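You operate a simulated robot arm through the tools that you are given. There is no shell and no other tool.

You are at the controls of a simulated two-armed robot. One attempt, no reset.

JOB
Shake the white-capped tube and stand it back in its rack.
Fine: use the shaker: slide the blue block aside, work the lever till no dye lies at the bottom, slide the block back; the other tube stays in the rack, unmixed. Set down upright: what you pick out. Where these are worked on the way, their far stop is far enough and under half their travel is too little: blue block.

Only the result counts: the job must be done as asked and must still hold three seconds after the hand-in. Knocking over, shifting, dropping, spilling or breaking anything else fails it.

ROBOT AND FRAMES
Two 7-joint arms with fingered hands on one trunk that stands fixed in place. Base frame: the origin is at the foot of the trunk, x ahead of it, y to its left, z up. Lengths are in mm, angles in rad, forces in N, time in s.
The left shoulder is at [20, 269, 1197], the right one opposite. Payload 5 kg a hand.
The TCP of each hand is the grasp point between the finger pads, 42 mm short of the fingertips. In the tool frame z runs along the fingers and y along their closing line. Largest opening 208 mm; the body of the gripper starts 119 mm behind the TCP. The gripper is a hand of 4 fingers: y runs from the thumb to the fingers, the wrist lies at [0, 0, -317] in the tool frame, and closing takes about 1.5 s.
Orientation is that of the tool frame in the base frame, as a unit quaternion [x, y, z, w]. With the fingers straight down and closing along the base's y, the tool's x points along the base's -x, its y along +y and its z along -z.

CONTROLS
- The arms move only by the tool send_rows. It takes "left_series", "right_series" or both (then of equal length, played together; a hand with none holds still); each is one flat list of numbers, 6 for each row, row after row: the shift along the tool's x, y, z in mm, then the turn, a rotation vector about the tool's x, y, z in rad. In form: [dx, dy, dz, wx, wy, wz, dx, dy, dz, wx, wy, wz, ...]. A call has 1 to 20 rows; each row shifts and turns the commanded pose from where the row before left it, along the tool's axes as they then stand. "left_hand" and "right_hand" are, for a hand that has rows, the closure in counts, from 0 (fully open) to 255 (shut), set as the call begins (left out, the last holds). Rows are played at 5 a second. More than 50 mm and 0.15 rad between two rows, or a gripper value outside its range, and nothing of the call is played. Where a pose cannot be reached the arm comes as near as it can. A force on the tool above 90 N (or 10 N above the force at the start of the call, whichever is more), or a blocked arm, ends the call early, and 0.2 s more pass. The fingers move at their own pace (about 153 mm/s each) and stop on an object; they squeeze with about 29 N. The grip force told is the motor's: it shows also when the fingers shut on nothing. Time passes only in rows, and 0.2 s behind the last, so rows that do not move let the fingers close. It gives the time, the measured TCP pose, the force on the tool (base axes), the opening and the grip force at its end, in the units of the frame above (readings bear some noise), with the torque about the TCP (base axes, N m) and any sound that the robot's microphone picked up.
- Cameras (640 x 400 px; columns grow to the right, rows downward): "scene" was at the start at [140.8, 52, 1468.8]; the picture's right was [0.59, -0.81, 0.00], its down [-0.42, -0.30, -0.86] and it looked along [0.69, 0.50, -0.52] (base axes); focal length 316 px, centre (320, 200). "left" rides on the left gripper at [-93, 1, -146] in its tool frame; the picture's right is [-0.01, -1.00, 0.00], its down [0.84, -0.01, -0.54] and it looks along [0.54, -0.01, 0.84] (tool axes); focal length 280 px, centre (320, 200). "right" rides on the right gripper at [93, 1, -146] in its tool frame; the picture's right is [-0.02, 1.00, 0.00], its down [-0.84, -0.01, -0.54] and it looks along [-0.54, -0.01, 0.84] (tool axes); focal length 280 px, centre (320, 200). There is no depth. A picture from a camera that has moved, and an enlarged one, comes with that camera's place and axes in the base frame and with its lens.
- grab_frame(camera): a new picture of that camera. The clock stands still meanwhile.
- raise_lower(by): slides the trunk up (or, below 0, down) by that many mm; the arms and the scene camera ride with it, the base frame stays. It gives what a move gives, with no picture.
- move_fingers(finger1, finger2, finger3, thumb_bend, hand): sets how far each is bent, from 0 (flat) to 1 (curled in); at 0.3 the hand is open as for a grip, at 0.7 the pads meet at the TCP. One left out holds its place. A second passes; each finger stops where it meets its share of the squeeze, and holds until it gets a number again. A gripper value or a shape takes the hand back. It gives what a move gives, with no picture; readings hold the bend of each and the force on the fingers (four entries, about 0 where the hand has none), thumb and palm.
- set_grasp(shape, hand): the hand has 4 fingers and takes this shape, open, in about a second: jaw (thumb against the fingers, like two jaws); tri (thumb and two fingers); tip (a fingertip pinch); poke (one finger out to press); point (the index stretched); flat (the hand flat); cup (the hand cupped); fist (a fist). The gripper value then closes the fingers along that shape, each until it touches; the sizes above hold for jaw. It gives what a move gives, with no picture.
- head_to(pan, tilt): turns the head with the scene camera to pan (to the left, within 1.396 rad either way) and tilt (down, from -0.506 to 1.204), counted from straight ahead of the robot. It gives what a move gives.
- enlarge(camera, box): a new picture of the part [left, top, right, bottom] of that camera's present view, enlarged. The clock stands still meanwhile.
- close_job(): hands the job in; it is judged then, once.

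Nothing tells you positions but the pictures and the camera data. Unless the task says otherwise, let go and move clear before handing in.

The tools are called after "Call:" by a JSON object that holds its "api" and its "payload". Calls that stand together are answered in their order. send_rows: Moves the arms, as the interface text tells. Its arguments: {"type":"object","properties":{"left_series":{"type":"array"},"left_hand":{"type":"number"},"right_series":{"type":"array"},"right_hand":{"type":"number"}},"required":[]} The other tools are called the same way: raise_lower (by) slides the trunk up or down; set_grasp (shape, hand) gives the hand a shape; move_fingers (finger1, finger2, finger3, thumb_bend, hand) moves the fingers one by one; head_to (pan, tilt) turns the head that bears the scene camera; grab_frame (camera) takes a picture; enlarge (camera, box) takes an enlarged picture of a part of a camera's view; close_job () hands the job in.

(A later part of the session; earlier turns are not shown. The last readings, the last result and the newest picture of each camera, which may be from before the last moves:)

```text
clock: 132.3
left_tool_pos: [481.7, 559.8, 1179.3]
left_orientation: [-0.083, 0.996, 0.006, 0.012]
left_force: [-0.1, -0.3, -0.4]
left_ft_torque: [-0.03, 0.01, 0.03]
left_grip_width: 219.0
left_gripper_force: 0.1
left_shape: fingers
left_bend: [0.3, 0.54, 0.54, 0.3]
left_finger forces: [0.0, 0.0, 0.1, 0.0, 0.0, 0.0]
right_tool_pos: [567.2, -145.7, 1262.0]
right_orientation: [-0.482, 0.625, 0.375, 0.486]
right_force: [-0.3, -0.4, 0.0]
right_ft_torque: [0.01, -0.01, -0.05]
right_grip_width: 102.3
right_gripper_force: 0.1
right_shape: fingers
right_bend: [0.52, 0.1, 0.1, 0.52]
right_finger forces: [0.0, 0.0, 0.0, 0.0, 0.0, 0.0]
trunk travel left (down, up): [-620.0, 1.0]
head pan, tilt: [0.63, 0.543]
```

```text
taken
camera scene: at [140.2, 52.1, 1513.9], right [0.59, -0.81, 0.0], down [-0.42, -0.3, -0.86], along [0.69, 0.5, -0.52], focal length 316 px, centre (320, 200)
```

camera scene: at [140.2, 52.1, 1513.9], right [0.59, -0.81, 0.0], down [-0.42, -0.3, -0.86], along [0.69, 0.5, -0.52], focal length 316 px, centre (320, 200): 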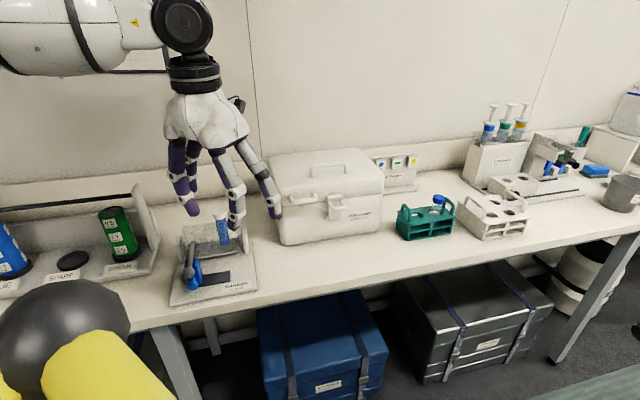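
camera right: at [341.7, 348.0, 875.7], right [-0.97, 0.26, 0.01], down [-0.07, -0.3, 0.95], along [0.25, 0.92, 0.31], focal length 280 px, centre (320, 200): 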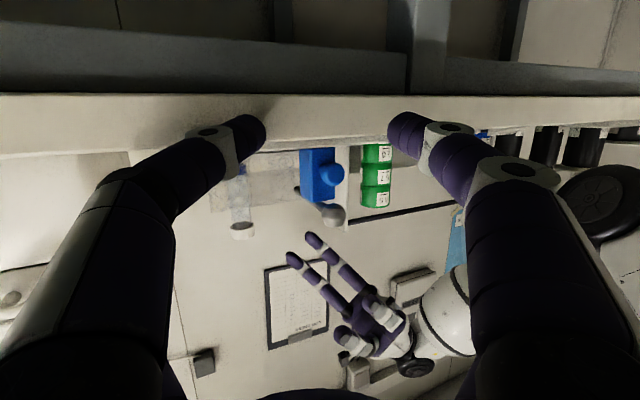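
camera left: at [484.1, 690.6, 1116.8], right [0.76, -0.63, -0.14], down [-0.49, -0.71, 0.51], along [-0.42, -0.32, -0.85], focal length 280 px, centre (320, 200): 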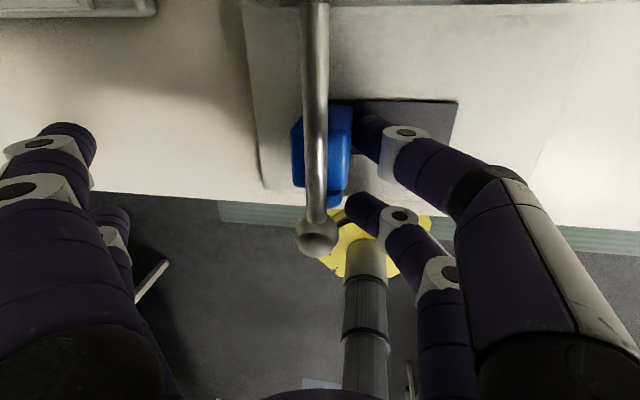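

Going well. I'll finish the yaw and tilt to the tube-gripping orientation.

Call:
{"api": "send_rows", "payload": {"left_series": [0, 0, 0, 0, 0, 0.1377, 0, 0, 0, 0, 0, 0.1377, 0, 0, 0, 0, 0, 0.1377, 0, 0, 0, 0, 0, 0.1377, 0, 0, 0, 0, 0, 0.1377, 0, 0, 0, 0, 0, 0.1377, 0, 0, 0, 0, -0.14, 0, 0, 0, 0, 0, -0.14, 0, 0, 0, 0, 0, -0.14, 0, 0, 0, 0, 0, -0.14, 0, 0, 0, 0, 0, -0.14, 0, 0, 0, 0, 0, 0, 0]}}

Call:
{"api": "grab_frame", "payload": {"camera": "left"}}

Call:
{"api": "grab_frame", "payload": {"camera": "scene"}}

```text
clock: 134.9
left_tool_pos: [479.5, 560.3, 1180.6]
left_orientation: [0.305, 0.886, -0.101, 0.333]
left_force: [-1.4, 0.5, 0.0]
left_ft_torque: [0.0, -0.07, 0.03]
left_grip_width: 218.4
left_gripper_force: 0.2
left_shape: fingers
left_bend: [0.3, 0.54, 0.54, 0.3]
left_finger forces: [0.0, 0.0, 0.0, 0.1, 0.0, 0.0]
right_tool_pos: [566.2, -146.8, 1261.9]
right_orientation: [-0.483, 0.625, 0.376, 0.485]
right_force: [-1.2, 0.0, 0.4]
right_ft_torque: [-0.02, -0.02, -0.01]
right_grip_width: 102.3
right_gripper_force: 0.1
right_shape: fingers
right_bend: [0.52, 0.1, 0.1, 0.52]
right_finger forces: [0.0, 0.1, 0.0, 0.0, 0.0, 0.1]
trunk travel left (down, up): [-620.0, 1.0]
head pan, tilt: [0.63, 0.543]
```

```text
taken
camera left: at [459.0, 572.9, 1352.6], right [-0.6, -0.8, -0.01], down [-0.79, 0.6, -0.14], along [0.12, -0.07, -0.99], focal length 280 px, centre (320, 200)
```

left: 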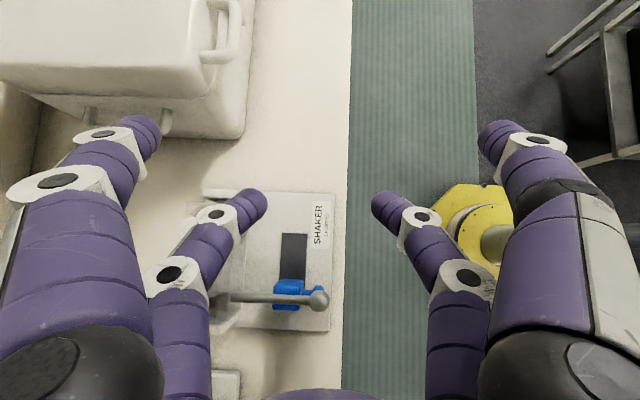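

```text
taken
camera scene: at [140.0, 52.3, 1513.7], right [0.59, -0.81, 0.0], down [-0.42, -0.31, -0.86], along [0.69, 0.5, -0.52], focal length 316 px, centre (320, 200)
```

scene: 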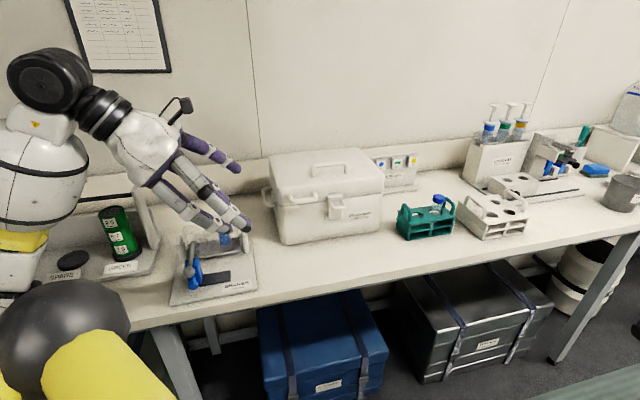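

The orientation is right. I'll move above the tube in the cradle and look straight down at its cap.

Call:
{"api": "send_rows", "payload": {"left_series": [3.8, 35.8, -2.1, 0, 0, 0, 3.8, 35.8, -2.1, 0, 0, 0, 3.8, 35.8, -2.1, 0, 0, 0, 3.8, 35.8, -2.1, 0, 0, 0, 0, 0, 0, 0, 0, 0]}}

Call:
{"api": "move_fingers", "payload": {"hand": "left", "finger1": 0.1, "finger2": 0.54, "finger3": 0.54, "thumb_bend": 0.1}}

Call:
{"api": "grab_frame", "payload": {"camera": "left"}}

Call:
{"api": "enlarge", "payload": {"camera": "scene", "box": [150, 130, 280, 300]}}

```text
clock: 136.1
left_tool_pos: [553.6, 684.5, 1181.3]
left_orientation: [0.307, 0.886, -0.101, 0.332]
left_force: [0.4, 0.2, 0.2]
left_ft_torque: [0.06, -0.05, 0.03]
left_grip_width: 218.8
left_gripper_force: 0.0
left_shape: fingers
left_bend: [0.3, 0.54, 0.54, 0.3]
left_finger forces: [0.0, 0.0, 0.1, 0.0, 0.0, 0.1]
right_tool_pos: [567.5, -146.9, 1260.6]
right_orientation: [-0.483, 0.625, 0.375, 0.485]
right_force: [-0.2, -0.1, 0.3]
right_ft_torque: [-0.03, -0.01, -0.05]
right_grip_width: 102.2
right_gripper_force: 0.1
right_shape: fingers
right_bend: [0.52, 0.1, 0.1, 0.52]
right_finger forces: [0.1, 0.0, 0.0, 0.0, 0.0, 0.0]
trunk travel left (down, up): [-620.0, 1.0]
head pan, tilt: [0.63, 0.543]
```

```text
clock: 137.1
left_tool_pos: [556.3, 683.1, 1180.7]
left_orientation: [0.307, 0.886, -0.102, 0.332]
left_force: [0.2, -0.3, -0.2]
left_ft_torque: [0.01, -0.01, 0.0]
left_grip_width: 282.2
left_gripper_force: 0.1
left_shape: fingers
left_bend: [0.1, 0.54, 0.54, 0.1]
left_finger forces: [0.0, 0.0, 0.0, 0.1, 0.0, 0.0]
right_tool_pos: [566.9, -146.1, 1261.9]
right_orientation: [-0.483, 0.625, 0.375, 0.485]
right_force: [-0.2, 0.2, 0.2]
right_ft_torque: [0.02, 0.02, -0.02]
right_grip_width: 102.0
right_gripper_force: 0.2
right_shape: fingers
right_bend: [0.52, 0.1, 0.1, 0.52]
right_finger forces: [0.1, 0.1, 0.0, 0.0, 0.1, 0.0]
trunk travel left (down, up): [-620.0, 1.0]
head pan, tilt: [0.63, 0.543]
```

```text
taken
camera left: at [533.8, 696.3, 1353.1], right [-0.6, -0.8, -0.01], down [-0.79, 0.6, -0.14], along [0.12, -0.07, -0.99], focal length 280 px, centre (320, 200)
```

left: 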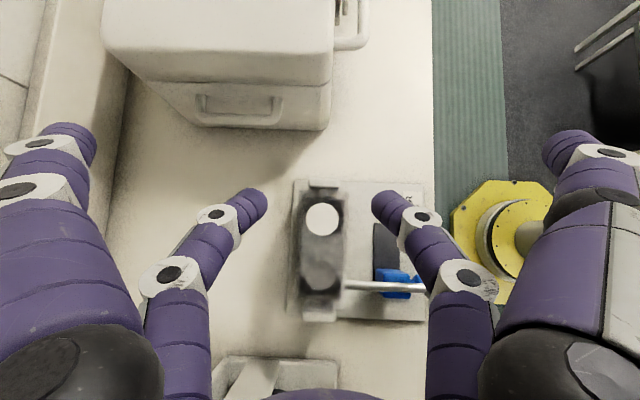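

```text
2.35 times, centred on (215, 215) of scene
camera zoom: at [140.1, 52.1, 1513.9], right [0.59, -0.81, 0.0], down [-0.42, -0.3, -0.86], along [0.69, 0.5, -0.52], focal length 743 px, centre (567, 165)
```

zoom: 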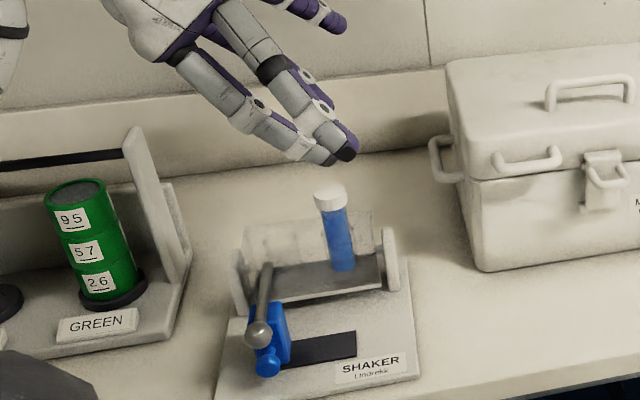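

The tube stands vertical with its cap top at about (554, 683, 1050). I'll descend 60 mm and check alignment.

Call:
{"api": "send_rows", "payload": {"left_series": [19.5, -0.7, 22.7, 0, 0, 0, 19.5, -0.7, 22.7, 0, 0, 0, 0, 0, 0, 0, 0, 0]}}

Call:
{"api": "grab_frame", "payload": {"camera": "left"}}

Call:
{"api": "enlarge", "payload": {"camera": "scene", "box": [170, 170, 270, 270]}}

```text
clock: 137.9
left_tool_pos: [553.3, 681.1, 1120.2]
left_orientation: [0.306, 0.886, -0.101, 0.333]
left_force: [-1.0, 0.8, 0.1]
left_ft_torque: [0.02, -0.01, -0.03]
left_grip_width: 282.7
left_gripper_force: 0.0
left_shape: fingers
left_bend: [0.1, 0.54, 0.54, 0.1]
left_finger forces: [0.0, 0.0, 0.0, 0.0, 0.0, 0.0]
right_tool_pos: [566.8, -147.3, 1261.8]
right_orientation: [-0.483, 0.625, 0.376, 0.484]
right_force: [0.0, -0.4, -0.7]
right_ft_torque: [0.0, 0.02, -0.01]
right_grip_width: 102.2
right_gripper_force: 0.1
right_shape: fingers
right_bend: [0.52, 0.1, 0.1, 0.52]
right_finger forces: [0.0, 0.1, 0.0, 0.1, 0.0, 0.0]
trunk travel left (down, up): [-620.0, 1.0]
head pan, tilt: [0.63, 0.543]
```

```text
taken
camera left: at [531.8, 694.5, 1292.9], right [-0.6, -0.8, -0.01], down [-0.79, 0.6, -0.14], along [0.12, -0.07, -0.99], focal length 280 px, centre (320, 200)
```

left: 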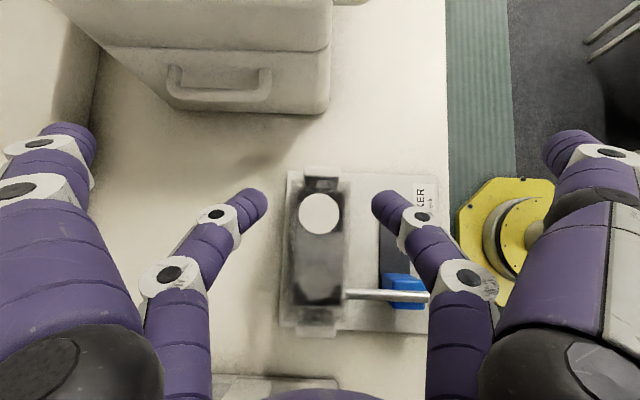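

```text
4.00 times, centred on (220, 220) of scene
camera zoom: at [140.0, 51.9, 1513.9], right [0.59, -0.81, 0.0], down [-0.42, -0.3, -0.86], along [0.69, 0.5, -0.52], focal length 1263 px, centre (720, 120)
```

zoom: 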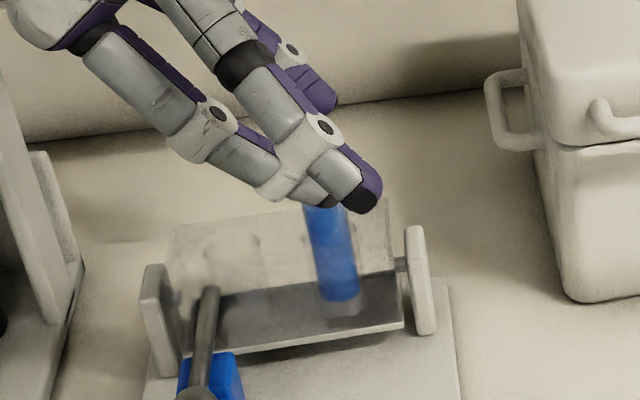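

Centred. I'll go down to cap height and close gently.

Call:
{"api": "send_rows", "payload": {"left_series": [11.1, -0.4, 12.9, 0, 0, 0, 10.6, -0.4, 12.8, 0, 0, 0, 0, 0, 0, 0, 0, 0]}}

Call:
{"api": "move_fingers", "payload": {"hand": "left", "finger2": 0.61, "finger3": 0.61}}

Call:
{"api": "enlarge", "payload": {"camera": "left", "box": [230, 150, 410, 260]}}

Call:
{"api": "enlarge", "payload": {"camera": "scene", "box": [180, 180, 260, 260]}}

```text
clock: 138.7
left_tool_pos: [552.5, 682.4, 1088.0]
left_orientation: [0.307, 0.886, -0.102, 0.332]
left_force: [0.0, 0.6, -0.4]
left_ft_torque: [0.04, 0.01, 0.03]
left_grip_width: 282.4
left_gripper_force: 0.1
left_shape: fingers
left_bend: [0.1, 0.54, 0.54, 0.1]
left_finger forces: [0.0, 0.0, 0.0, 0.0, 0.0, 0.0]
right_tool_pos: [566.3, -147.6, 1261.0]
right_orientation: [-0.483, 0.625, 0.375, 0.485]
right_force: [-0.1, 0.2, 0.4]
right_ft_torque: [0.01, -0.01, 0.01]
right_grip_width: 102.4
right_gripper_force: 0.1
right_shape: fingers
right_bend: [0.52, 0.1, 0.1, 0.52]
right_finger forces: [0.0, 0.0, 0.0, 0.0, 0.1, 0.0]
trunk travel left (down, up): [-620.0, 1.0]
head pan, tilt: [0.63, 0.543]
```

```text
clock: 139.7
left_tool_pos: [552.7, 682.3, 1087.0]
left_orientation: [0.306, 0.886, -0.101, 0.332]
left_force: [0.7, -0.7, -0.1]
left_ft_torque: [0.04, 0.01, -0.02]
left_grip_width: 282.6
left_gripper_force: 0.0
left_shape: fingers
left_bend: [0.1, 0.61, 0.61, 0.1]
left_finger forces: [0.0, 0.1, 0.0, 0.1, 0.0, 0.0]
right_tool_pos: [566.6, -147.5, 1261.5]
right_orientation: [-0.483, 0.625, 0.376, 0.485]
right_force: [-0.2, -0.5, -0.8]
right_ft_torque: [0.03, 0.04, -0.01]
right_grip_width: 102.2
right_gripper_force: 0.0
right_shape: fingers
right_bend: [0.52, 0.1, 0.1, 0.52]
right_finger forces: [0.0, 0.0, 0.0, 0.0, 0.0, 0.0]
trunk travel left (down, up): [-620.0, 1.0]
head pan, tilt: [0.63, 0.543]
```

```text
3.56 times, centred on (320, 205) of left
camera zoom: at [532.6, 695.1, 1259.7], right [-0.6, -0.8, -0.01], down [-0.79, 0.6, -0.14], along [0.12, -0.07, -0.99], focal length 997 px, centre (320, 182)
```

zoom: 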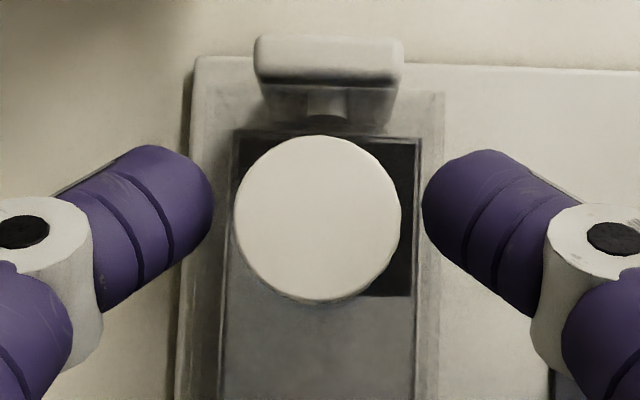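

```text
5.00 times, centred on (220, 220) of scene
camera zoom: at [140.2, 52.0, 1513.9], right [0.59, -0.81, 0.0], down [-0.42, -0.3, -0.86], along [0.69, 0.5, -0.52], focal length 1578 px, centre (820, 100)
```

zoom: 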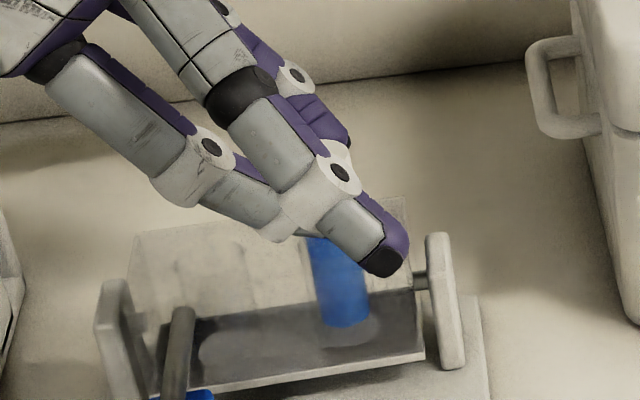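

The tips are about 2 mm ahead of the cap's centre line. I'll shift back 2 mm and close.

Call:
{"api": "send_rows", "payload": {"left_series": [1.5, 0, -1.3, 0, 0, 0, 0.7, 0, 0.8, 0, 0, 0, 0, 0, 0, 0, 0, 0]}}

Call:
{"api": "move_fingers", "payload": {"hand": "left", "finger2": 0.72, "finger3": 0.72}}

Call:
{"api": "enlarge", "payload": {"camera": "left", "box": [230, 150, 410, 260]}}

```text
clock: 140.5
left_tool_pos: [552.2, 684.2, 1086.5]
left_orientation: [0.306, 0.886, -0.102, 0.332]
left_force: [0.1, -0.4, 0.0]
left_ft_torque: [0.01, -0.02, -0.03]
left_grip_width: 282.5
left_gripper_force: 0.0
left_shape: fingers
left_bend: [0.1, 0.61, 0.61, 0.1]
left_finger forces: [0.0, 0.0, 0.0, 0.1, 0.0, 0.0]
right_tool_pos: [567.6, -147.4, 1260.8]
right_orientation: [-0.483, 0.625, 0.375, 0.484]
right_force: [0.0, -0.1, 0.0]
right_ft_torque: [-0.03, -0.02, 0.0]
right_grip_width: 102.2
right_gripper_force: 0.0
right_shape: fingers
right_bend: [0.52, 0.1, 0.1, 0.52]
right_finger forces: [0.0, 0.0, 0.0, 0.1, 0.0, 0.1]
trunk travel left (down, up): [-620.0, 1.0]
head pan, tilt: [0.63, 0.543]
```

```text
clock: 141.5
left_tool_pos: [552.4, 684.4, 1086.3]
left_orientation: [0.306, 0.886, -0.101, 0.332]
left_force: [-0.3, -0.9, -0.1]
left_ft_torque: [-0.02, 0.0, -0.01]
left_grip_width: 282.3
left_gripper_force: 9.1
left_shape: fingers
left_bend: [0.1, 0.64, 0.64, 0.1]
left_finger forces: [0.0, 9.2, 9.1, 0.0, 0.0, 0.0]
right_tool_pos: [566.1, -147.0, 1261.7]
right_orientation: [-0.483, 0.626, 0.375, 0.484]
right_force: [0.4, -0.7, 0.5]
right_ft_torque: [-0.01, -0.02, 0.01]
right_grip_width: 102.1
right_gripper_force: 0.1
right_shape: fingers
right_bend: [0.52, 0.1, 0.1, 0.52]
right_finger forces: [0.0, 0.0, 0.0, 0.0, 0.0, 0.1]
trunk travel left (down, up): [-620.0, 1.0]
head pan, tilt: [0.63, 0.543]
```

```text
3.56 times, centred on (320, 205) of left
camera zoom: at [531.4, 697.1, 1258.6], right [-0.6, -0.8, -0.01], down [-0.79, 0.6, -0.14], along [0.12, -0.07, -0.99], focal length 997 px, centre (320, 182)
```

zoom: 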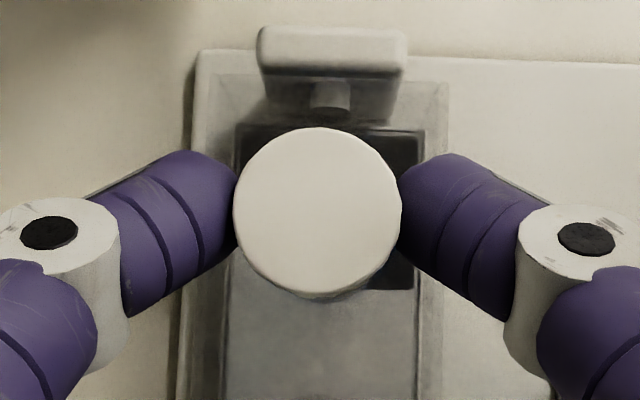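

A firm, even grip of 9 N. I'll lift the tube straight out of the bore.

Call:
{"api": "send_rows", "payload": {"left_series": [-6.5, 0.24, -7.6, 0, 0, 0, -13, 0.5, -15.1, 0, 0, 0, -13, 0.5, -15.1, 0, 0, 0, -13, 0.5, -15.1, 0, 0, 0, 0, 0, 0, 0, 0, 0]}}

Call:
{"api": "enlarge", "payload": {"camera": "scene", "box": [150, 150, 270, 290]}}

```text
clock: 142.7
left_tool_pos: [552.1, 685.9, 1155.5]
left_orientation: [0.306, 0.887, -0.101, 0.332]
left_force: [-0.1, -0.3, -0.1]
left_ft_torque: [-0.01, -0.01, -0.01]
left_grip_width: 282.4
left_gripper_force: 9.4
left_shape: fingers
left_bend: [0.1, 0.64, 0.64, 0.1]
left_finger forces: [0.0, 9.3, 9.2, 0.0, 0.1, 0.1]
right_tool_pos: [566.1, -146.0, 1262.8]
right_orientation: [-0.482, 0.625, 0.375, 0.485]
right_force: [0.1, 0.2, -0.5]
right_ft_torque: [-0.03, -0.05, -0.02]
right_grip_width: 102.2
right_gripper_force: 0.1
right_shape: fingers
right_bend: [0.52, 0.1, 0.1, 0.52]
right_finger forces: [0.0, 0.1, 0.0, 0.1, 0.0, 0.0]
trunk travel left (down, up): [-620.0, 1.0]
head pan, tilt: [0.63, 0.543]
```

```text
2.86 times, centred on (210, 220) of scene
camera zoom: at [140.3, 52.4, 1513.8], right [0.59, -0.81, 0.0], down [-0.42, -0.31, -0.86], along [0.69, 0.5, -0.52], focal length 902 px, centre (634, 143)
```

zoom: 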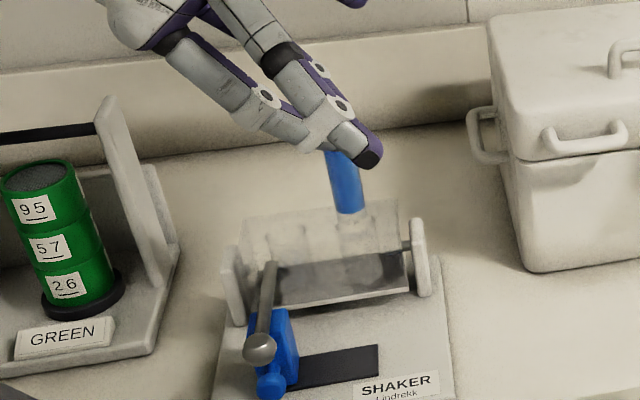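

The tube is clear of the shaker. I'll rise and carry it back along the same path in front of the cooler.

Call:
{"api": "send_rows", "payload": {"left_series": [-24.8, 0.9, -28.7, 0, 0, 0, -24.8, 0.9, -28.7, 0, 0, 0, -24.8, 0.9, -28.7, 0, 0, 0, 0, 0, 0, 0, 0, 0]}}

Call:
{"api": "send_rows", "payload": {"left_series": [-26.5, -11.72, 28.27, 0, 0, 0, -26.5, -11.72, 28.27, 0, 0, 0, -26.5, -11.72, 28.27, 0, 0, 0, -26.5, -11.72, 28.27, 0, 0, 0, -26.5, -11.72, 28.27, 0, 0, 0, -26.5, -11.72, 28.27, 0, 0, 0, -26.5, -11.72, 28.27, 0, 0, 0, -26.5, -11.72, 28.27, 0, 0, 0, -26.5, -11.72, 28.27, 0, 0, 0, -26.5, -11.72, 28.27, 0, 0, 0, -26.5, -11.72, 28.27, 0, 0, 0, -26.5, -11.72, 28.27, 0, 0, 0, -26.5, -11.72, 28.27, 0, 0, 0, -26.5, -11.72, 28.27, 0, 0, 0, -26.5, -11.72, 28.27, 0, 0, 0, 0, 0, 0, 0, 0, 0]}}

Call:
{"api": "grab_frame", "payload": {"camera": "left"}}

Call:
{"api": "enlarge", "payload": {"camera": "scene", "box": [340, 110, 500, 250]}}

```text
clock: 143.7
left_tool_pos: [552.5, 685.2, 1267.9]
left_orientation: [0.307, 0.886, -0.102, 0.331]
left_force: [0.7, 1.2, -1.4]
left_ft_torque: [-0.09, 0.0, -0.09]
left_grip_width: 282.4
left_gripper_force: 9.3
left_shape: fingers
left_bend: [0.1, 0.64, 0.64, 0.1]
left_finger forces: [0.0, 9.3, 9.2, 0.0, 0.0, 0.0]
right_tool_pos: [568.2, -146.6, 1262.2]
right_orientation: [-0.483, 0.626, 0.375, 0.483]
right_force: [-0.1, 1.2, -0.9]
right_ft_torque: [0.02, 0.03, -0.01]
right_grip_width: 102.4
right_gripper_force: 0.1
right_shape: fingers
right_bend: [0.52, 0.1, 0.1, 0.52]
right_finger forces: [0.0, 0.1, 0.0, 0.1, 0.1, 0.1]
trunk travel left (down, up): [-620.0, 1.0]
head pan, tilt: [0.63, 0.543]
```

```text
clock: 147.1
left_tool_pos: [905.7, 195.5, 1202.2]
left_orientation: [0.306, 0.886, -0.101, 0.333]
left_force: [-0.7, 0.7, -0.3]
left_ft_torque: [0.0, -0.02, -0.01]
left_grip_width: 282.5
left_gripper_force: 9.6
left_shape: fingers
left_bend: [0.1, 0.64, 0.64, 0.1]
left_finger forces: [0.0, 9.0, 8.8, 0.0, 0.1, 0.0]
right_tool_pos: [565.0, -146.3, 1261.7]
right_orientation: [-0.483, 0.625, 0.375, 0.485]
right_force: [-1.1, 1.0, 0.9]
right_ft_torque: [-0.04, -0.04, -0.1]
right_grip_width: 102.0
right_gripper_force: 0.0
right_shape: fingers
right_bend: [0.52, 0.1, 0.1, 0.52]
right_finger forces: [0.0, 0.0, 0.1, 0.1, 0.0, 0.0]
trunk travel left (down, up): [-620.0, 1.0]
head pan, tilt: [0.63, 0.543]
```

```text
taken
camera left: at [884.8, 208.0, 1374.8], right [-0.6, -0.8, -0.02], down [-0.79, 0.6, -0.14], along [0.12, -0.07, -0.99], focal length 280 px, centre (320, 200)
```

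left: 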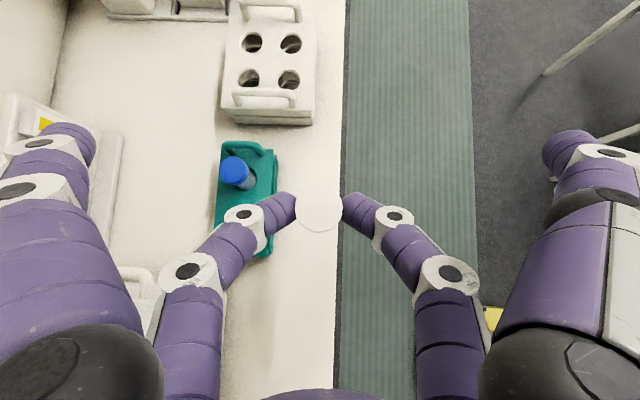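

```text
2.86 times, centred on (420, 180) of scene
camera zoom: at [139.2, 52.4, 1514.2], right [0.59, -0.81, 0.0], down [-0.42, -0.31, -0.86], along [0.69, 0.51, -0.52], focal length 902 px, centre (34, 257)
```

zoom: 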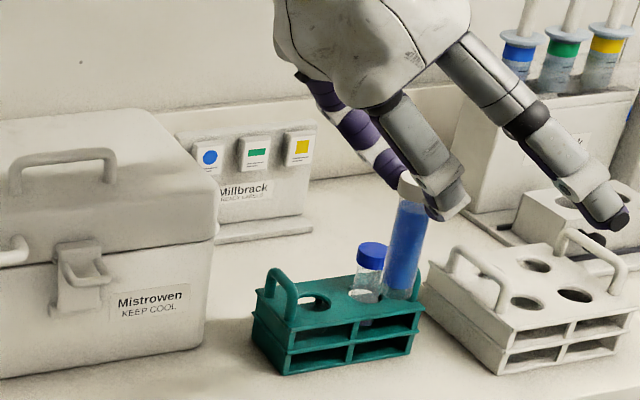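

The tube, now evenly blue, is back near the rack with its white hole free. I'll bring it over the hole, staying just above the rack top.

Call:
{"api": "send_rows", "payload": {"left_series": [9.8, 23.9, 11.8, 0, 0, 0, 9.8, 23.9, 11.8, 0, 0, 0, 9.8, 23.9, 11.8, 0, 0, 0, 9.8, 23.9, 11.8, 0, 0, 0, 9.7, 23.8, 12, 0, 0, 0, 0, 0, 0, 0, 0, 0, 0, 0, 0, 0, 0, 0]}}

Call:
{"api": "grab_frame", "payload": {"camera": "left"}}

Call:
{"api": "enlarge", "payload": {"camera": "scene", "box": [395, 165, 465, 225]}}

Call:
{"api": "enlarge", "payload": {"camera": "left", "box": [260, 110, 380, 280]}}

```text
clock: 148.7
left_tool_pos: [981.1, 290.8, 1128.1]
left_orientation: [0.306, 0.887, -0.101, 0.332]
left_force: [-0.7, 0.4, -0.7]
left_ft_torque: [-0.02, 0.0, -0.04]
left_grip_width: 282.2
left_gripper_force: 9.1
left_shape: fingers
left_bend: [0.1, 0.64, 0.64, 0.1]
left_finger forces: [0.1, 9.1, 8.8, 0.1, 0.0, 0.0]
right_tool_pos: [567.8, -146.5, 1261.4]
right_orientation: [-0.483, 0.626, 0.375, 0.484]
right_force: [-0.4, 0.5, -0.6]
right_ft_torque: [0.02, -0.04, 0.03]
right_grip_width: 102.4
right_gripper_force: 0.0
right_shape: fingers
right_bend: [0.52, 0.1, 0.1, 0.52]
right_finger forces: [0.1, 0.0, 0.0, 0.0, 0.1, 0.0]
trunk travel left (down, up): [-620.0, 1.0]
head pan, tilt: [0.63, 0.543]
```

```text
taken
camera left: at [959.5, 301.8, 1300.6], right [-0.6, -0.8, -0.01], down [-0.79, 0.6, -0.14], along [0.12, -0.07, -0.99], focal length 280 px, centre (320, 200)
```

left: 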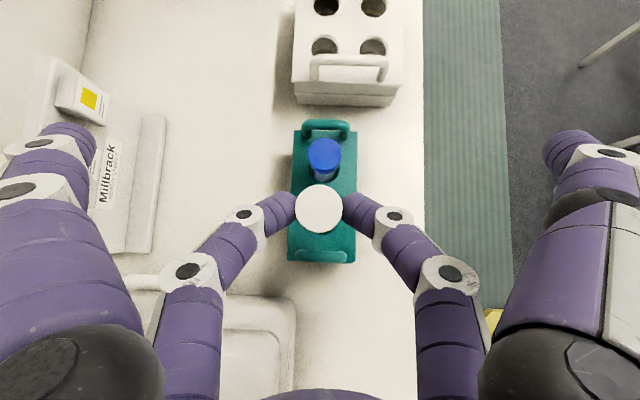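

```text
6.67 times, centred on (430, 195) of scene
camera zoom: at [140.5, 52.3, 1513.8], right [0.59, -0.81, 0.0], down [-0.42, -0.31, -0.86], along [0.69, 0.5, -0.52], focal length 2105 px, centre (-413, 233)
```

zoom: 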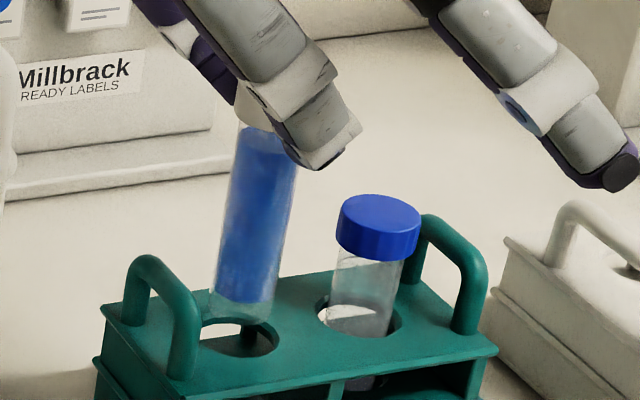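

```text
2.35 times, centred on (320, 195) of left
camera zoom: at [959.5, 301.8, 1300.6], right [-0.6, -0.8, -0.01], down [-0.79, 0.6, -0.14], along [0.12, -0.07, -0.99], focal length 660 px, centre (320, 212)
```

zoom: 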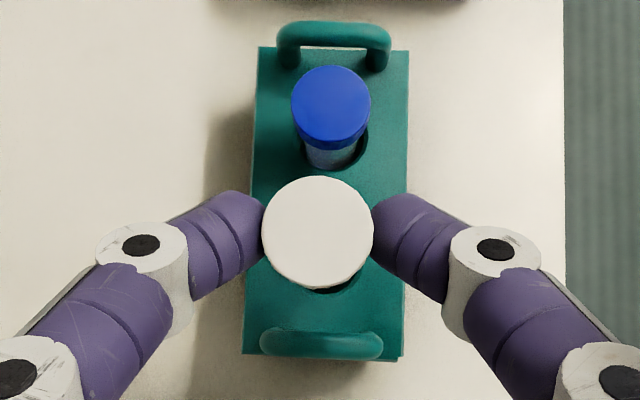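

The tube leans slightly, with its bottom about 5–6 mm toward −e1 and the whole tube about 3 mm toward +y. I'll correct with a small tilt about the pinch axis and a small shift.

Call:
{"api": "send_rows", "payload": {"left_series": [1.65, -2.8, -1.4, 0, -0.05, 0, 0, 0, 0, 0, 0, 0, 0, 0, 0, 0, 0, 0]}}

Call:
{"api": "enlarge", "payload": {"camera": "scene", "box": [400, 180, 455, 225]}}

Call:
{"api": "enlarge", "payload": {"camera": "left", "box": [260, 110, 380, 280]}}

```text
clock: 149.5
left_tool_pos: [976.2, 290.2, 1128.6]
left_orientation: [0.304, 0.878, -0.109, 0.354]
left_force: [0.6, 0.2, -1.1]
left_ft_torque: [-0.06, -0.03, -0.01]
left_grip_width: 282.5
left_gripper_force: 8.7
left_shape: fingers
left_bend: [0.1, 0.64, 0.64, 0.1]
left_finger forces: [0.0, 9.1, 8.8, 0.0, 0.0, 0.1]
right_tool_pos: [567.9, -146.0, 1262.4]
right_orientation: [-0.482, 0.626, 0.375, 0.485]
right_force: [-1.2, 0.4, 0.3]
right_ft_torque: [-0.01, 0.01, -0.03]
right_grip_width: 102.3
right_gripper_force: 0.0
right_shape: fingers
right_bend: [0.52, 0.1, 0.1, 0.52]
right_finger forces: [0.0, 0.1, 0.0, 0.1, 0.0, 0.1]
trunk travel left (down, up): [-620.0, 1.0]
head pan, tilt: [0.63, 0.543]
```

```text
8.89 times, centred on (428, 202) of scene
camera zoom: at [140.3, 52.5, 1513.8], right [0.59, -0.81, 0.0], down [-0.42, -0.31, -0.86], along [0.69, 0.5, -0.52], focal length 2806 px, centre (-636, 178)
```

zoom: 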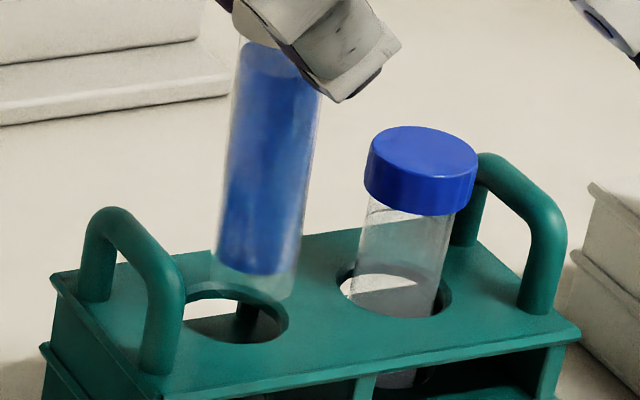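

```text
2.35 times, centred on (320, 195) of left
camera zoom: at [949.2, 306.4, 1298.8], right [-0.6, -0.8, -0.01], down [-0.78, 0.59, -0.19], along [0.16, -0.1, -0.98], focal length 660 px, centre (320, 212)
```

zoom: 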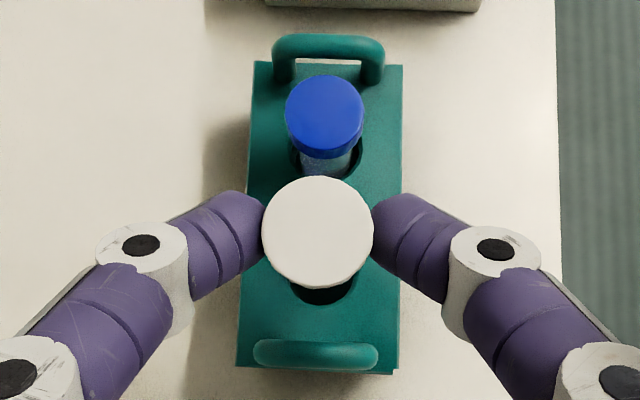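

That was the wrong fix: the tube was vertical before and only offset by about 3 mm along e1. I'll undo the tilt and instead shift 3 mm along +e1.

Call:
{"api": "send_rows", "payload": {"left_series": [-3.9, 0, 3.36, 0, 0.05, 0, 0, 0, 0, 0, 0, 0, 0, 0, 0, 0, 0, 0]}}

Call:
{"api": "enlarge", "payload": {"camera": "scene", "box": [400, 180, 455, 225]}}

Call:
{"api": "enlarge", "payload": {"camera": "left", "box": [260, 110, 380, 280]}}

```text
clock: 150.3
left_tool_pos: [979.8, 283.5, 1127.8]
left_orientation: [0.306, 0.886, -0.101, 0.332]
left_force: [0.6, -0.5, -0.5]
left_ft_torque: [0.02, -0.01, 0.0]
left_grip_width: 282.6
left_gripper_force: 8.4
left_shape: fingers
left_bend: [0.1, 0.64, 0.64, 0.1]
left_finger forces: [0.0, 9.0, 8.8, 0.0, 0.2, 0.0]
right_tool_pos: [567.1, -147.7, 1261.8]
right_orientation: [-0.483, 0.625, 0.375, 0.485]
right_force: [-0.1, 0.7, -0.7]
right_ft_torque: [-0.02, -0.04, 0.01]
right_grip_width: 102.1
right_gripper_force: 0.2
right_shape: fingers
right_bend: [0.52, 0.1, 0.1, 0.52]
right_finger forces: [0.0, 0.0, 0.0, 0.0, 0.0, 0.0]
trunk travel left (down, up): [-620.0, 1.0]
head pan, tilt: [0.63, 0.543]
```

```text
8.89 times, centred on (428, 202) of scene
camera zoom: at [140.3, 51.7, 1513.8], right [0.59, -0.81, 0.0], down [-0.42, -0.3, -0.86], along [0.69, 0.5, -0.52], focal length 2806 px, centre (-636, 178)
```

zoom: 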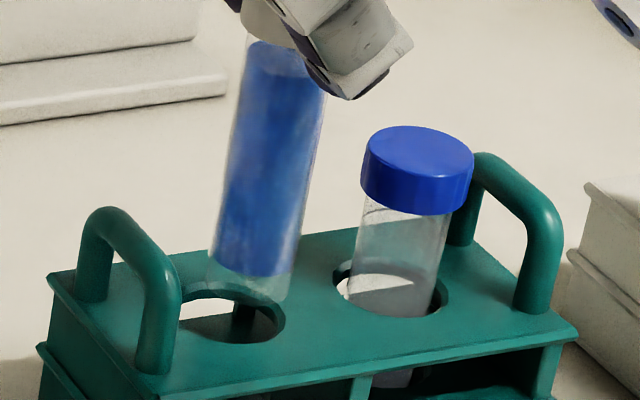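

```text
2.35 times, centred on (320, 195) of left
camera zoom: at [960.0, 296.5, 1300.1], right [-0.6, -0.8, -0.01], down [-0.79, 0.6, -0.14], along [0.12, -0.07, -0.99], focal length 660 px, centre (320, 212)
```

zoom: 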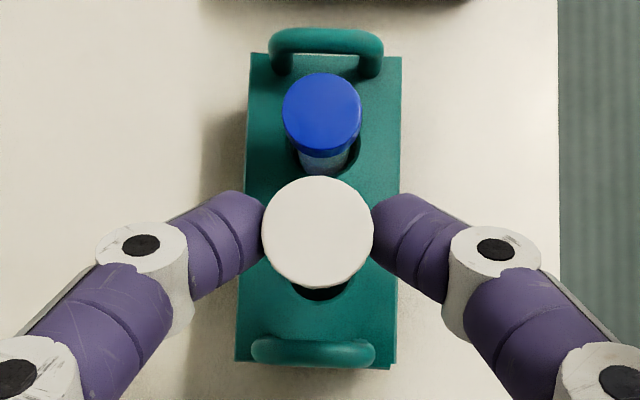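

From both views the tube is now about 3 mm too far along +e1 and centred in y. I'll correct by −3 mm and recheck.

Call:
{"api": "send_rows", "payload": {"left_series": [2.27, 0, -1.96, 0, 0, 0, 0, 0, 0, 0, 0, 0, 0, 0, 0, 0, 0, 0]}}

Call:
{"api": "enlarge", "payload": {"camera": "scene", "box": [405, 190, 440, 220]}}

Call:
{"api": "enlarge", "payload": {"camera": "left", "box": [290, 170, 350, 260]}}

```text
clock: 151.1
left_tool_pos: [977.5, 286.9, 1128.3]
left_orientation: [0.306, 0.886, -0.101, 0.332]
left_force: [0.1, -0.8, -0.4]
left_ft_torque: [-0.02, 0.01, 0.03]
left_grip_width: 282.6
left_gripper_force: 8.6
left_shape: fingers
left_bend: [0.1, 0.64, 0.64, 0.1]
left_finger forces: [0.1, 9.0, 8.7, 0.1, 0.1, 0.0]
right_tool_pos: [566.1, -146.9, 1262.2]
right_orientation: [-0.482, 0.626, 0.375, 0.485]
right_force: [-0.2, -0.3, -0.4]
right_ft_torque: [-0.02, 0.01, 0.0]
right_grip_width: 102.2
right_gripper_force: 0.0
right_shape: fingers
right_bend: [0.52, 0.1, 0.1, 0.52]
right_finger forces: [0.0, 0.1, 0.0, 0.0, 0.0, 0.0]
trunk travel left (down, up): [-620.0, 1.0]
head pan, tilt: [0.63, 0.543]
```

```text
13.33 times, centred on (422, 205) of scene
camera zoom: at [140.2, 52.0, 1513.9], right [0.59, -0.81, 0.0], down [-0.42, -0.3, -0.86], along [0.69, 0.5, -0.52], focal length 4209 px, centre (-1047, 133)
```

zoom: 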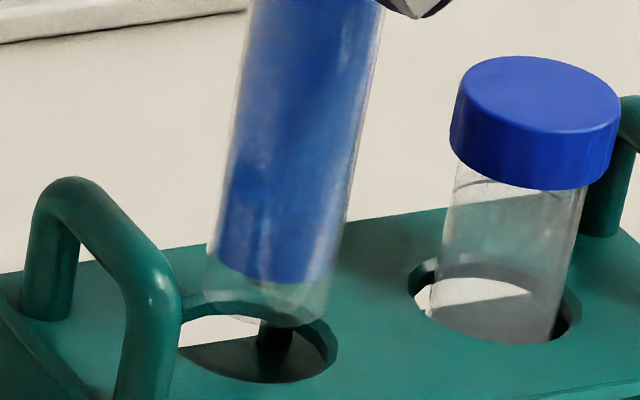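

```text
4.44 times, centred on (320, 215) of left
camera zoom: at [957.5, 299.1, 1300.2], right [-0.6, -0.8, -0.01], down [-0.79, 0.6, -0.14], along [0.12, -0.07, -0.99], focal length 1246 px, centre (320, 133)
```

zoom: 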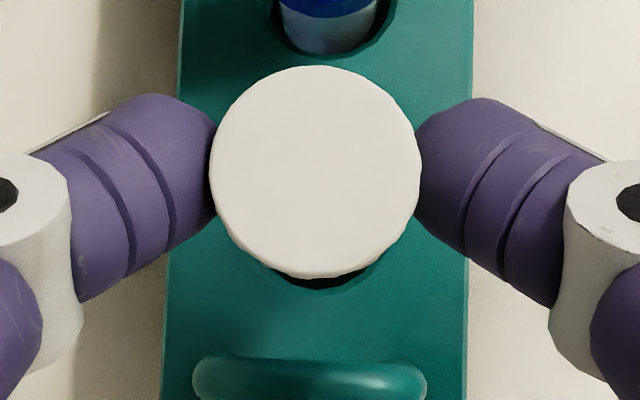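

The tube bottom is now within about 1–2 mm of the hole's centre, and the hole has almost 6 mm clearance. I'll lower it slowly into the hole.

Call:
{"api": "send_rows", "payload": {"left_series": [5.2, -0.2, 6.05, 0, 0, 0, 5.2, -0.2, 6.05, 0, 0, 0, 5.2, -0.2, 6.05, 0, 0, 0, 0, 0, 0, 0, 0, 0]}}

Call:
{"api": "enlarge", "payload": {"camera": "scene", "box": [400, 185, 450, 225]}}

Call:
{"api": "enlarge", "payload": {"camera": "left", "box": [290, 170, 350, 260]}}

```text
clock: 152.1
left_tool_pos: [977.4, 287.4, 1104.9]
left_orientation: [0.306, 0.886, -0.101, 0.333]
left_force: [-0.5, -0.8, -0.4]
left_ft_torque: [0.02, -0.03, 0.0]
left_grip_width: 282.6
left_gripper_force: 8.5
left_shape: fingers
left_bend: [0.1, 0.64, 0.64, 0.1]
left_finger forces: [0.0, 9.0, 8.8, 0.1, 0.0, 0.1]
right_tool_pos: [566.5, -147.2, 1261.3]
right_orientation: [-0.482, 0.626, 0.375, 0.485]
right_force: [-0.2, 0.1, 0.7]
right_ft_torque: [-0.02, 0.02, -0.01]
right_grip_width: 102.2
right_gripper_force: 0.0
right_shape: fingers
right_bend: [0.52, 0.1, 0.1, 0.52]
right_finger forces: [0.1, 0.0, 0.1, 0.0, 0.0, 0.1]
trunk travel left (down, up): [-620.0, 1.0]
head pan, tilt: [0.63, 0.543]
```

```text
10.00 times, centred on (425, 205) of scene
camera zoom: at [140.1, 52.0, 1513.9], right [0.59, -0.81, 0.0], down [-0.42, -0.3, -0.86], along [0.69, 0.5, -0.52], focal length 3157 px, centre (-730, 150)
```

zoom: 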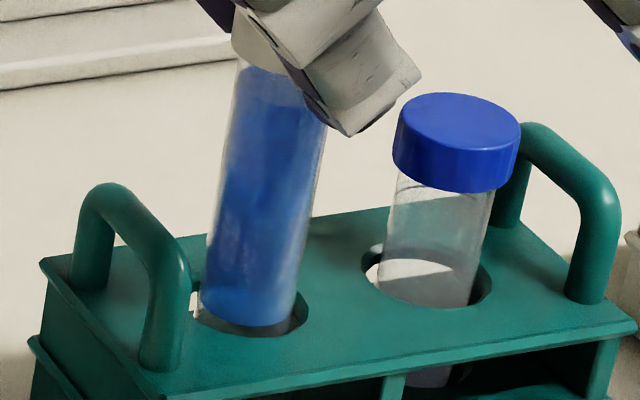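

```text
4.44 times, centred on (320, 215) of left
camera zoom: at [956.9, 299.7, 1277.2], right [-0.6, -0.8, -0.01], down [-0.79, 0.6, -0.14], along [0.12, -0.07, -0.99], focal length 1246 px, centre (320, 133)
```

zoom: 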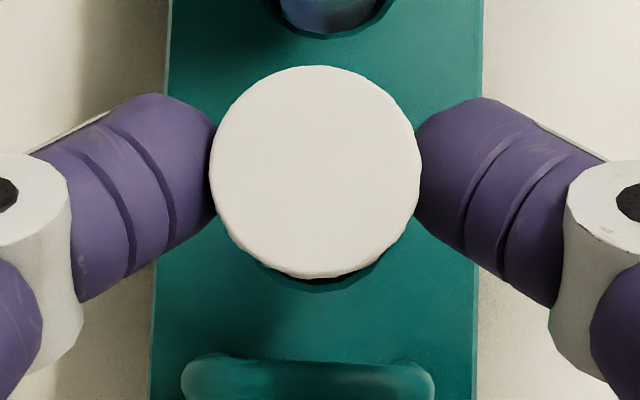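

It's entering the hole cleanly with no side force. I'll continue down.

Call:
{"api": "send_rows", "payload": {"left_series": [5.2, -0.2, 6.05, 0, 0, 0, 5.2, -0.2, 6.05, 0, 0, 0, 0, 0, 0, 0, 0, 0]}}

Call:
{"api": "enlarge", "payload": {"camera": "scene", "box": [400, 185, 450, 225]}}

```text
clock: 152.9
left_tool_pos: [978.5, 287.0, 1088.2]
left_orientation: [0.306, 0.886, -0.102, 0.332]
left_force: [-1.3, -0.4, -0.4]
left_ft_torque: [-0.01, 0.02, -0.04]
left_grip_width: 282.3
left_gripper_force: 8.9
left_shape: fingers
left_bend: [0.1, 0.64, 0.64, 0.1]
left_finger forces: [0.1, 9.0, 8.8, 0.0, 0.0, 0.1]
right_tool_pos: [567.4, -147.0, 1263.4]
right_orientation: [-0.483, 0.625, 0.376, 0.485]
right_force: [-1.2, -0.5, 0.1]
right_ft_torque: [-0.01, -0.06, -0.02]
right_grip_width: 102.1
right_gripper_force: 0.0
right_shape: fingers
right_bend: [0.52, 0.1, 0.1, 0.52]
right_finger forces: [0.1, 0.0, 0.0, 0.0, 0.0, 0.0]
trunk travel left (down, up): [-620.0, 1.0]
head pan, tilt: [0.63, 0.543]
```

```text
10.00 times, centred on (425, 205) of scene
camera zoom: at [140.1, 52.0, 1513.9], right [0.59, -0.81, 0.0], down [-0.42, -0.3, -0.86], along [0.69, 0.5, -0.52], focal length 3157 px, centre (-730, 150)
```

zoom: 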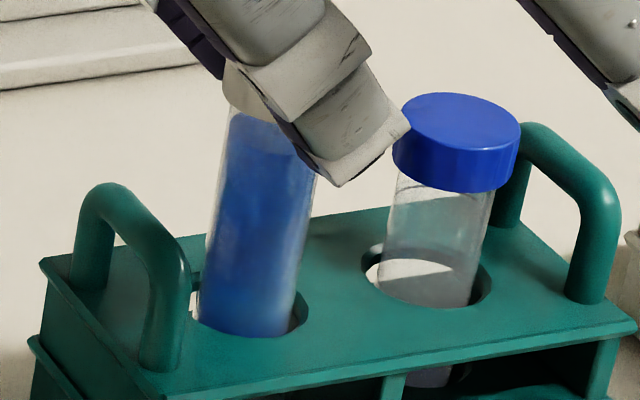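

Still free of contact. Three more steps down, then 3 mm steps to feel for the bottom.

Call:
{"api": "send_rows", "payload": {"left_series": [5.2, -0.2, 6.05, 0, 0, 0, 5.2, -0.2, 6.05, 0, 0, 0, 2.6, -0.1, 3.0, 0, 0, 0, 0, 0, 0, 0, 0, 0]}}

Call:
{"api": "enlarge", "payload": {"camera": "scene", "box": [400, 185, 450, 225]}}

```text
clock: 153.9
left_tool_pos: [977.6, 286.8, 1068.6]
left_orientation: [0.306, 0.886, -0.101, 0.333]
left_force: [0.3, 0.0, -0.5]
left_ft_torque: [-0.01, -0.02, 0.0]
left_grip_width: 282.5
left_gripper_force: 9.0
left_shape: fingers
left_bend: [0.1, 0.64, 0.64, 0.1]
left_finger forces: [0.0, 8.9, 8.7, 0.0, 0.0, 0.0]
right_tool_pos: [567.0, -147.5, 1260.8]
right_orientation: [-0.483, 0.625, 0.376, 0.485]
right_force: [-0.1, 0.1, -0.4]
right_ft_torque: [0.02, -0.01, 0.01]
right_grip_width: 102.2
right_gripper_force: 0.0
right_shape: fingers
right_bend: [0.52, 0.1, 0.1, 0.52]
right_finger forces: [0.0, 0.0, 0.1, 0.1, 0.0, 0.0]
trunk travel left (down, up): [-620.0, 1.0]
head pan, tilt: [0.63, 0.543]
```

```text
10.00 times, centred on (425, 205) of scene
camera zoom: at [140.2, 52.0, 1513.9], right [0.59, -0.81, 0.0], down [-0.42, -0.3, -0.86], along [0.69, 0.5, -0.52], focal length 3157 px, centre (-730, 150)
```

zoom: 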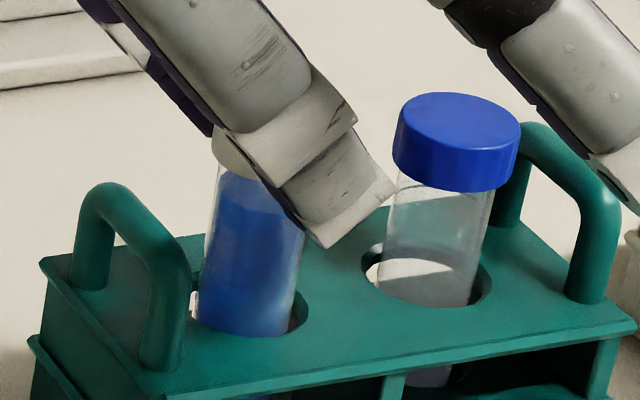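

About 11 mm to go. Three small steps.

Call:
{"api": "send_rows", "payload": {"left_series": [1.95, -0.07, 2.27, 0, 0, 0, 1.95, -0.07, 2.27, 0, 0, 0, 1.95, -0.07, 2.27, 0, 0, 0, 0, 0, 0, 0, 0, 0]}}

Call:
{"api": "enlarge", "payload": {"camera": "scene", "box": [400, 185, 450, 225]}}

```text
clock: 154.9
left_tool_pos: [977.5, 288.0, 1058.8]
left_orientation: [0.306, 0.886, -0.102, 0.332]
left_force: [0.1, 0.3, -0.4]
left_ft_torque: [-0.01, -0.01, 0.0]
left_grip_width: 282.6
left_gripper_force: 9.1
left_shape: fingers
left_bend: [0.1, 0.64, 0.64, 0.1]
left_finger forces: [0.0, 9.1, 8.8, 0.1, 0.1, 0.1]
right_tool_pos: [566.1, -145.9, 1260.8]
right_orientation: [-0.483, 0.626, 0.375, 0.484]
right_force: [-0.1, -0.1, 0.2]
right_ft_torque: [0.03, 0.0, 0.01]
right_grip_width: 102.3
right_gripper_force: 0.2
right_shape: fingers
right_bend: [0.52, 0.1, 0.1, 0.52]
right_finger forces: [0.1, 0.1, 0.0, 0.0, 0.1, 0.1]
trunk travel left (down, up): [-620.0, 1.0]
head pan, tilt: [0.63, 0.543]
```

```text
10.00 times, centred on (425, 205) of scene
camera zoom: at [140.2, 52.0, 1513.9], right [0.59, -0.81, 0.0], down [-0.42, -0.3, -0.86], along [0.69, 0.5, -0.52], focal length 3157 px, centre (-730, 150)
```

zoom: 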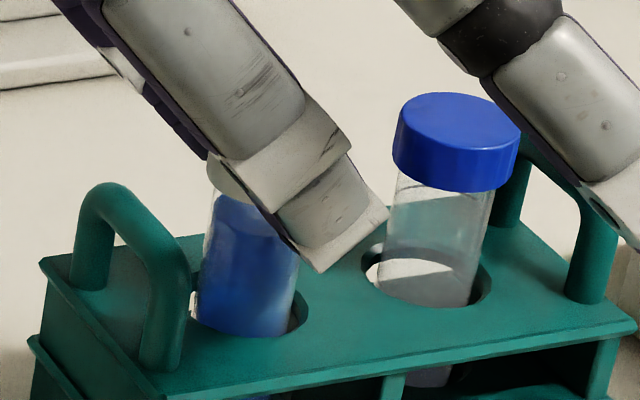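

Very close now. Two more 2 mm steps.

Call:
{"api": "send_rows", "payload": {"left_series": [1.3, -0.05, 1.5, 0, 0, 0, 1.3, -0.05, 1.5, 0, 0, 0, 0, 0, 0, 0, 0, 0]}}

Call:
{"api": "enlarge", "payload": {"camera": "left", "box": [260, 150, 380, 260]}}

```text
clock: 155.7
left_tool_pos: [977.6, 287.5, 1055.0]
left_orientation: [0.307, 0.886, -0.101, 0.332]
left_force: [-0.8, -0.3, -0.2]
left_ft_torque: [0.01, 0.0, 0.0]
left_grip_width: 282.5
left_gripper_force: 9.3
left_shape: fingers
left_bend: [0.1, 0.64, 0.64, 0.1]
left_finger forces: [0.1, 9.0, 8.7, 0.1, 0.0, 0.0]
right_tool_pos: [567.2, -147.8, 1261.7]
right_orientation: [-0.482, 0.626, 0.375, 0.485]
right_force: [0.1, -0.1, -0.5]
right_ft_torque: [0.02, 0.02, -0.02]
right_grip_width: 102.2
right_gripper_force: 0.0
right_shape: fingers
right_bend: [0.52, 0.1, 0.1, 0.52]
right_finger forces: [0.0, 0.0, 0.1, 0.1, 0.0, 0.1]
trunk travel left (down, up): [-620.0, 1.0]
head pan, tilt: [0.63, 0.543]
```

```text
3.64 times, centred on (320, 205) of left
camera zoom: at [957.3, 299.5, 1227.8], right [-0.6, -0.8, -0.01], down [-0.79, 0.6, -0.14], along [0.12, -0.07, -0.99], focal length 1020 px, centre (320, 182)
```

zoom: 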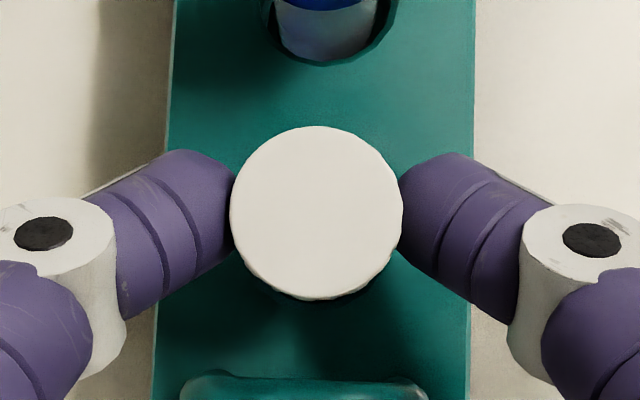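

Still no contact. I'll take two more 2 mm steps, watching for any touch on the cooler side.

Call:
{"api": "send_rows", "payload": {"left_series": [1.3, -0.05, 1.5, 0, 0, 0, 1.3, -0.05, 1.5, 0, 0, 0, 0, 0, 0, 0, 0, 0]}}

Call:
{"api": "enlarge", "payload": {"camera": "scene", "box": [395, 185, 455, 235]}}

```text
clock: 156.5
left_tool_pos: [977.6, 285.7, 1053.4]
left_orientation: [0.305, 0.886, -0.1, 0.333]
left_force: [1.1, 0.9, 7.6]
left_ft_torque: [0.01, -0.05, -0.04]
left_grip_width: 282.4
left_gripper_force: 10.4
left_shape: fingers
left_bend: [0.1, 0.64, 0.64, 0.1]
left_finger forces: [0.0, 10.7, 10.2, 0.0, 0.1, 0.1]
right_tool_pos: [567.1, -147.6, 1261.6]
right_orientation: [-0.483, 0.626, 0.375, 0.484]
right_force: [0.6, 0.4, 0.1]
right_ft_torque: [0.03, 0.01, 0.02]
right_grip_width: 102.2
right_gripper_force: 0.0
right_shape: fingers
right_bend: [0.52, 0.1, 0.1, 0.52]
right_finger forces: [0.1, 0.1, 0.1, 0.0, 0.0, 0.0]
trunk travel left (down, up): [-620.0, 1.0]
head pan, tilt: [0.63, 0.543]
```

```text
8.00 times, centred on (425, 210) of scene
camera zoom: at [139.7, 51.9, 1514.0], right [0.59, -0.81, 0.0], down [-0.42, -0.3, -0.86], along [0.69, 0.5, -0.52], focal length 2526 px, centre (-520, 120)
```

zoom: 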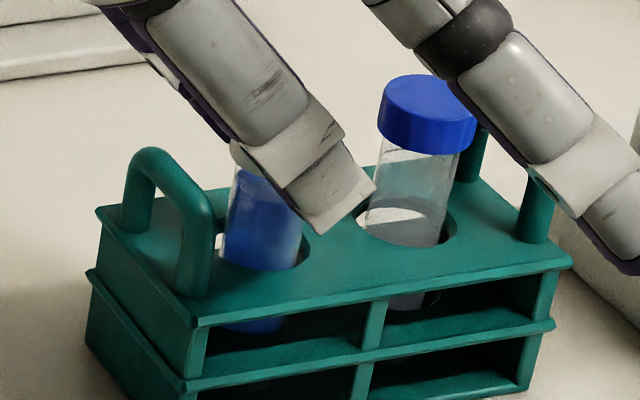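

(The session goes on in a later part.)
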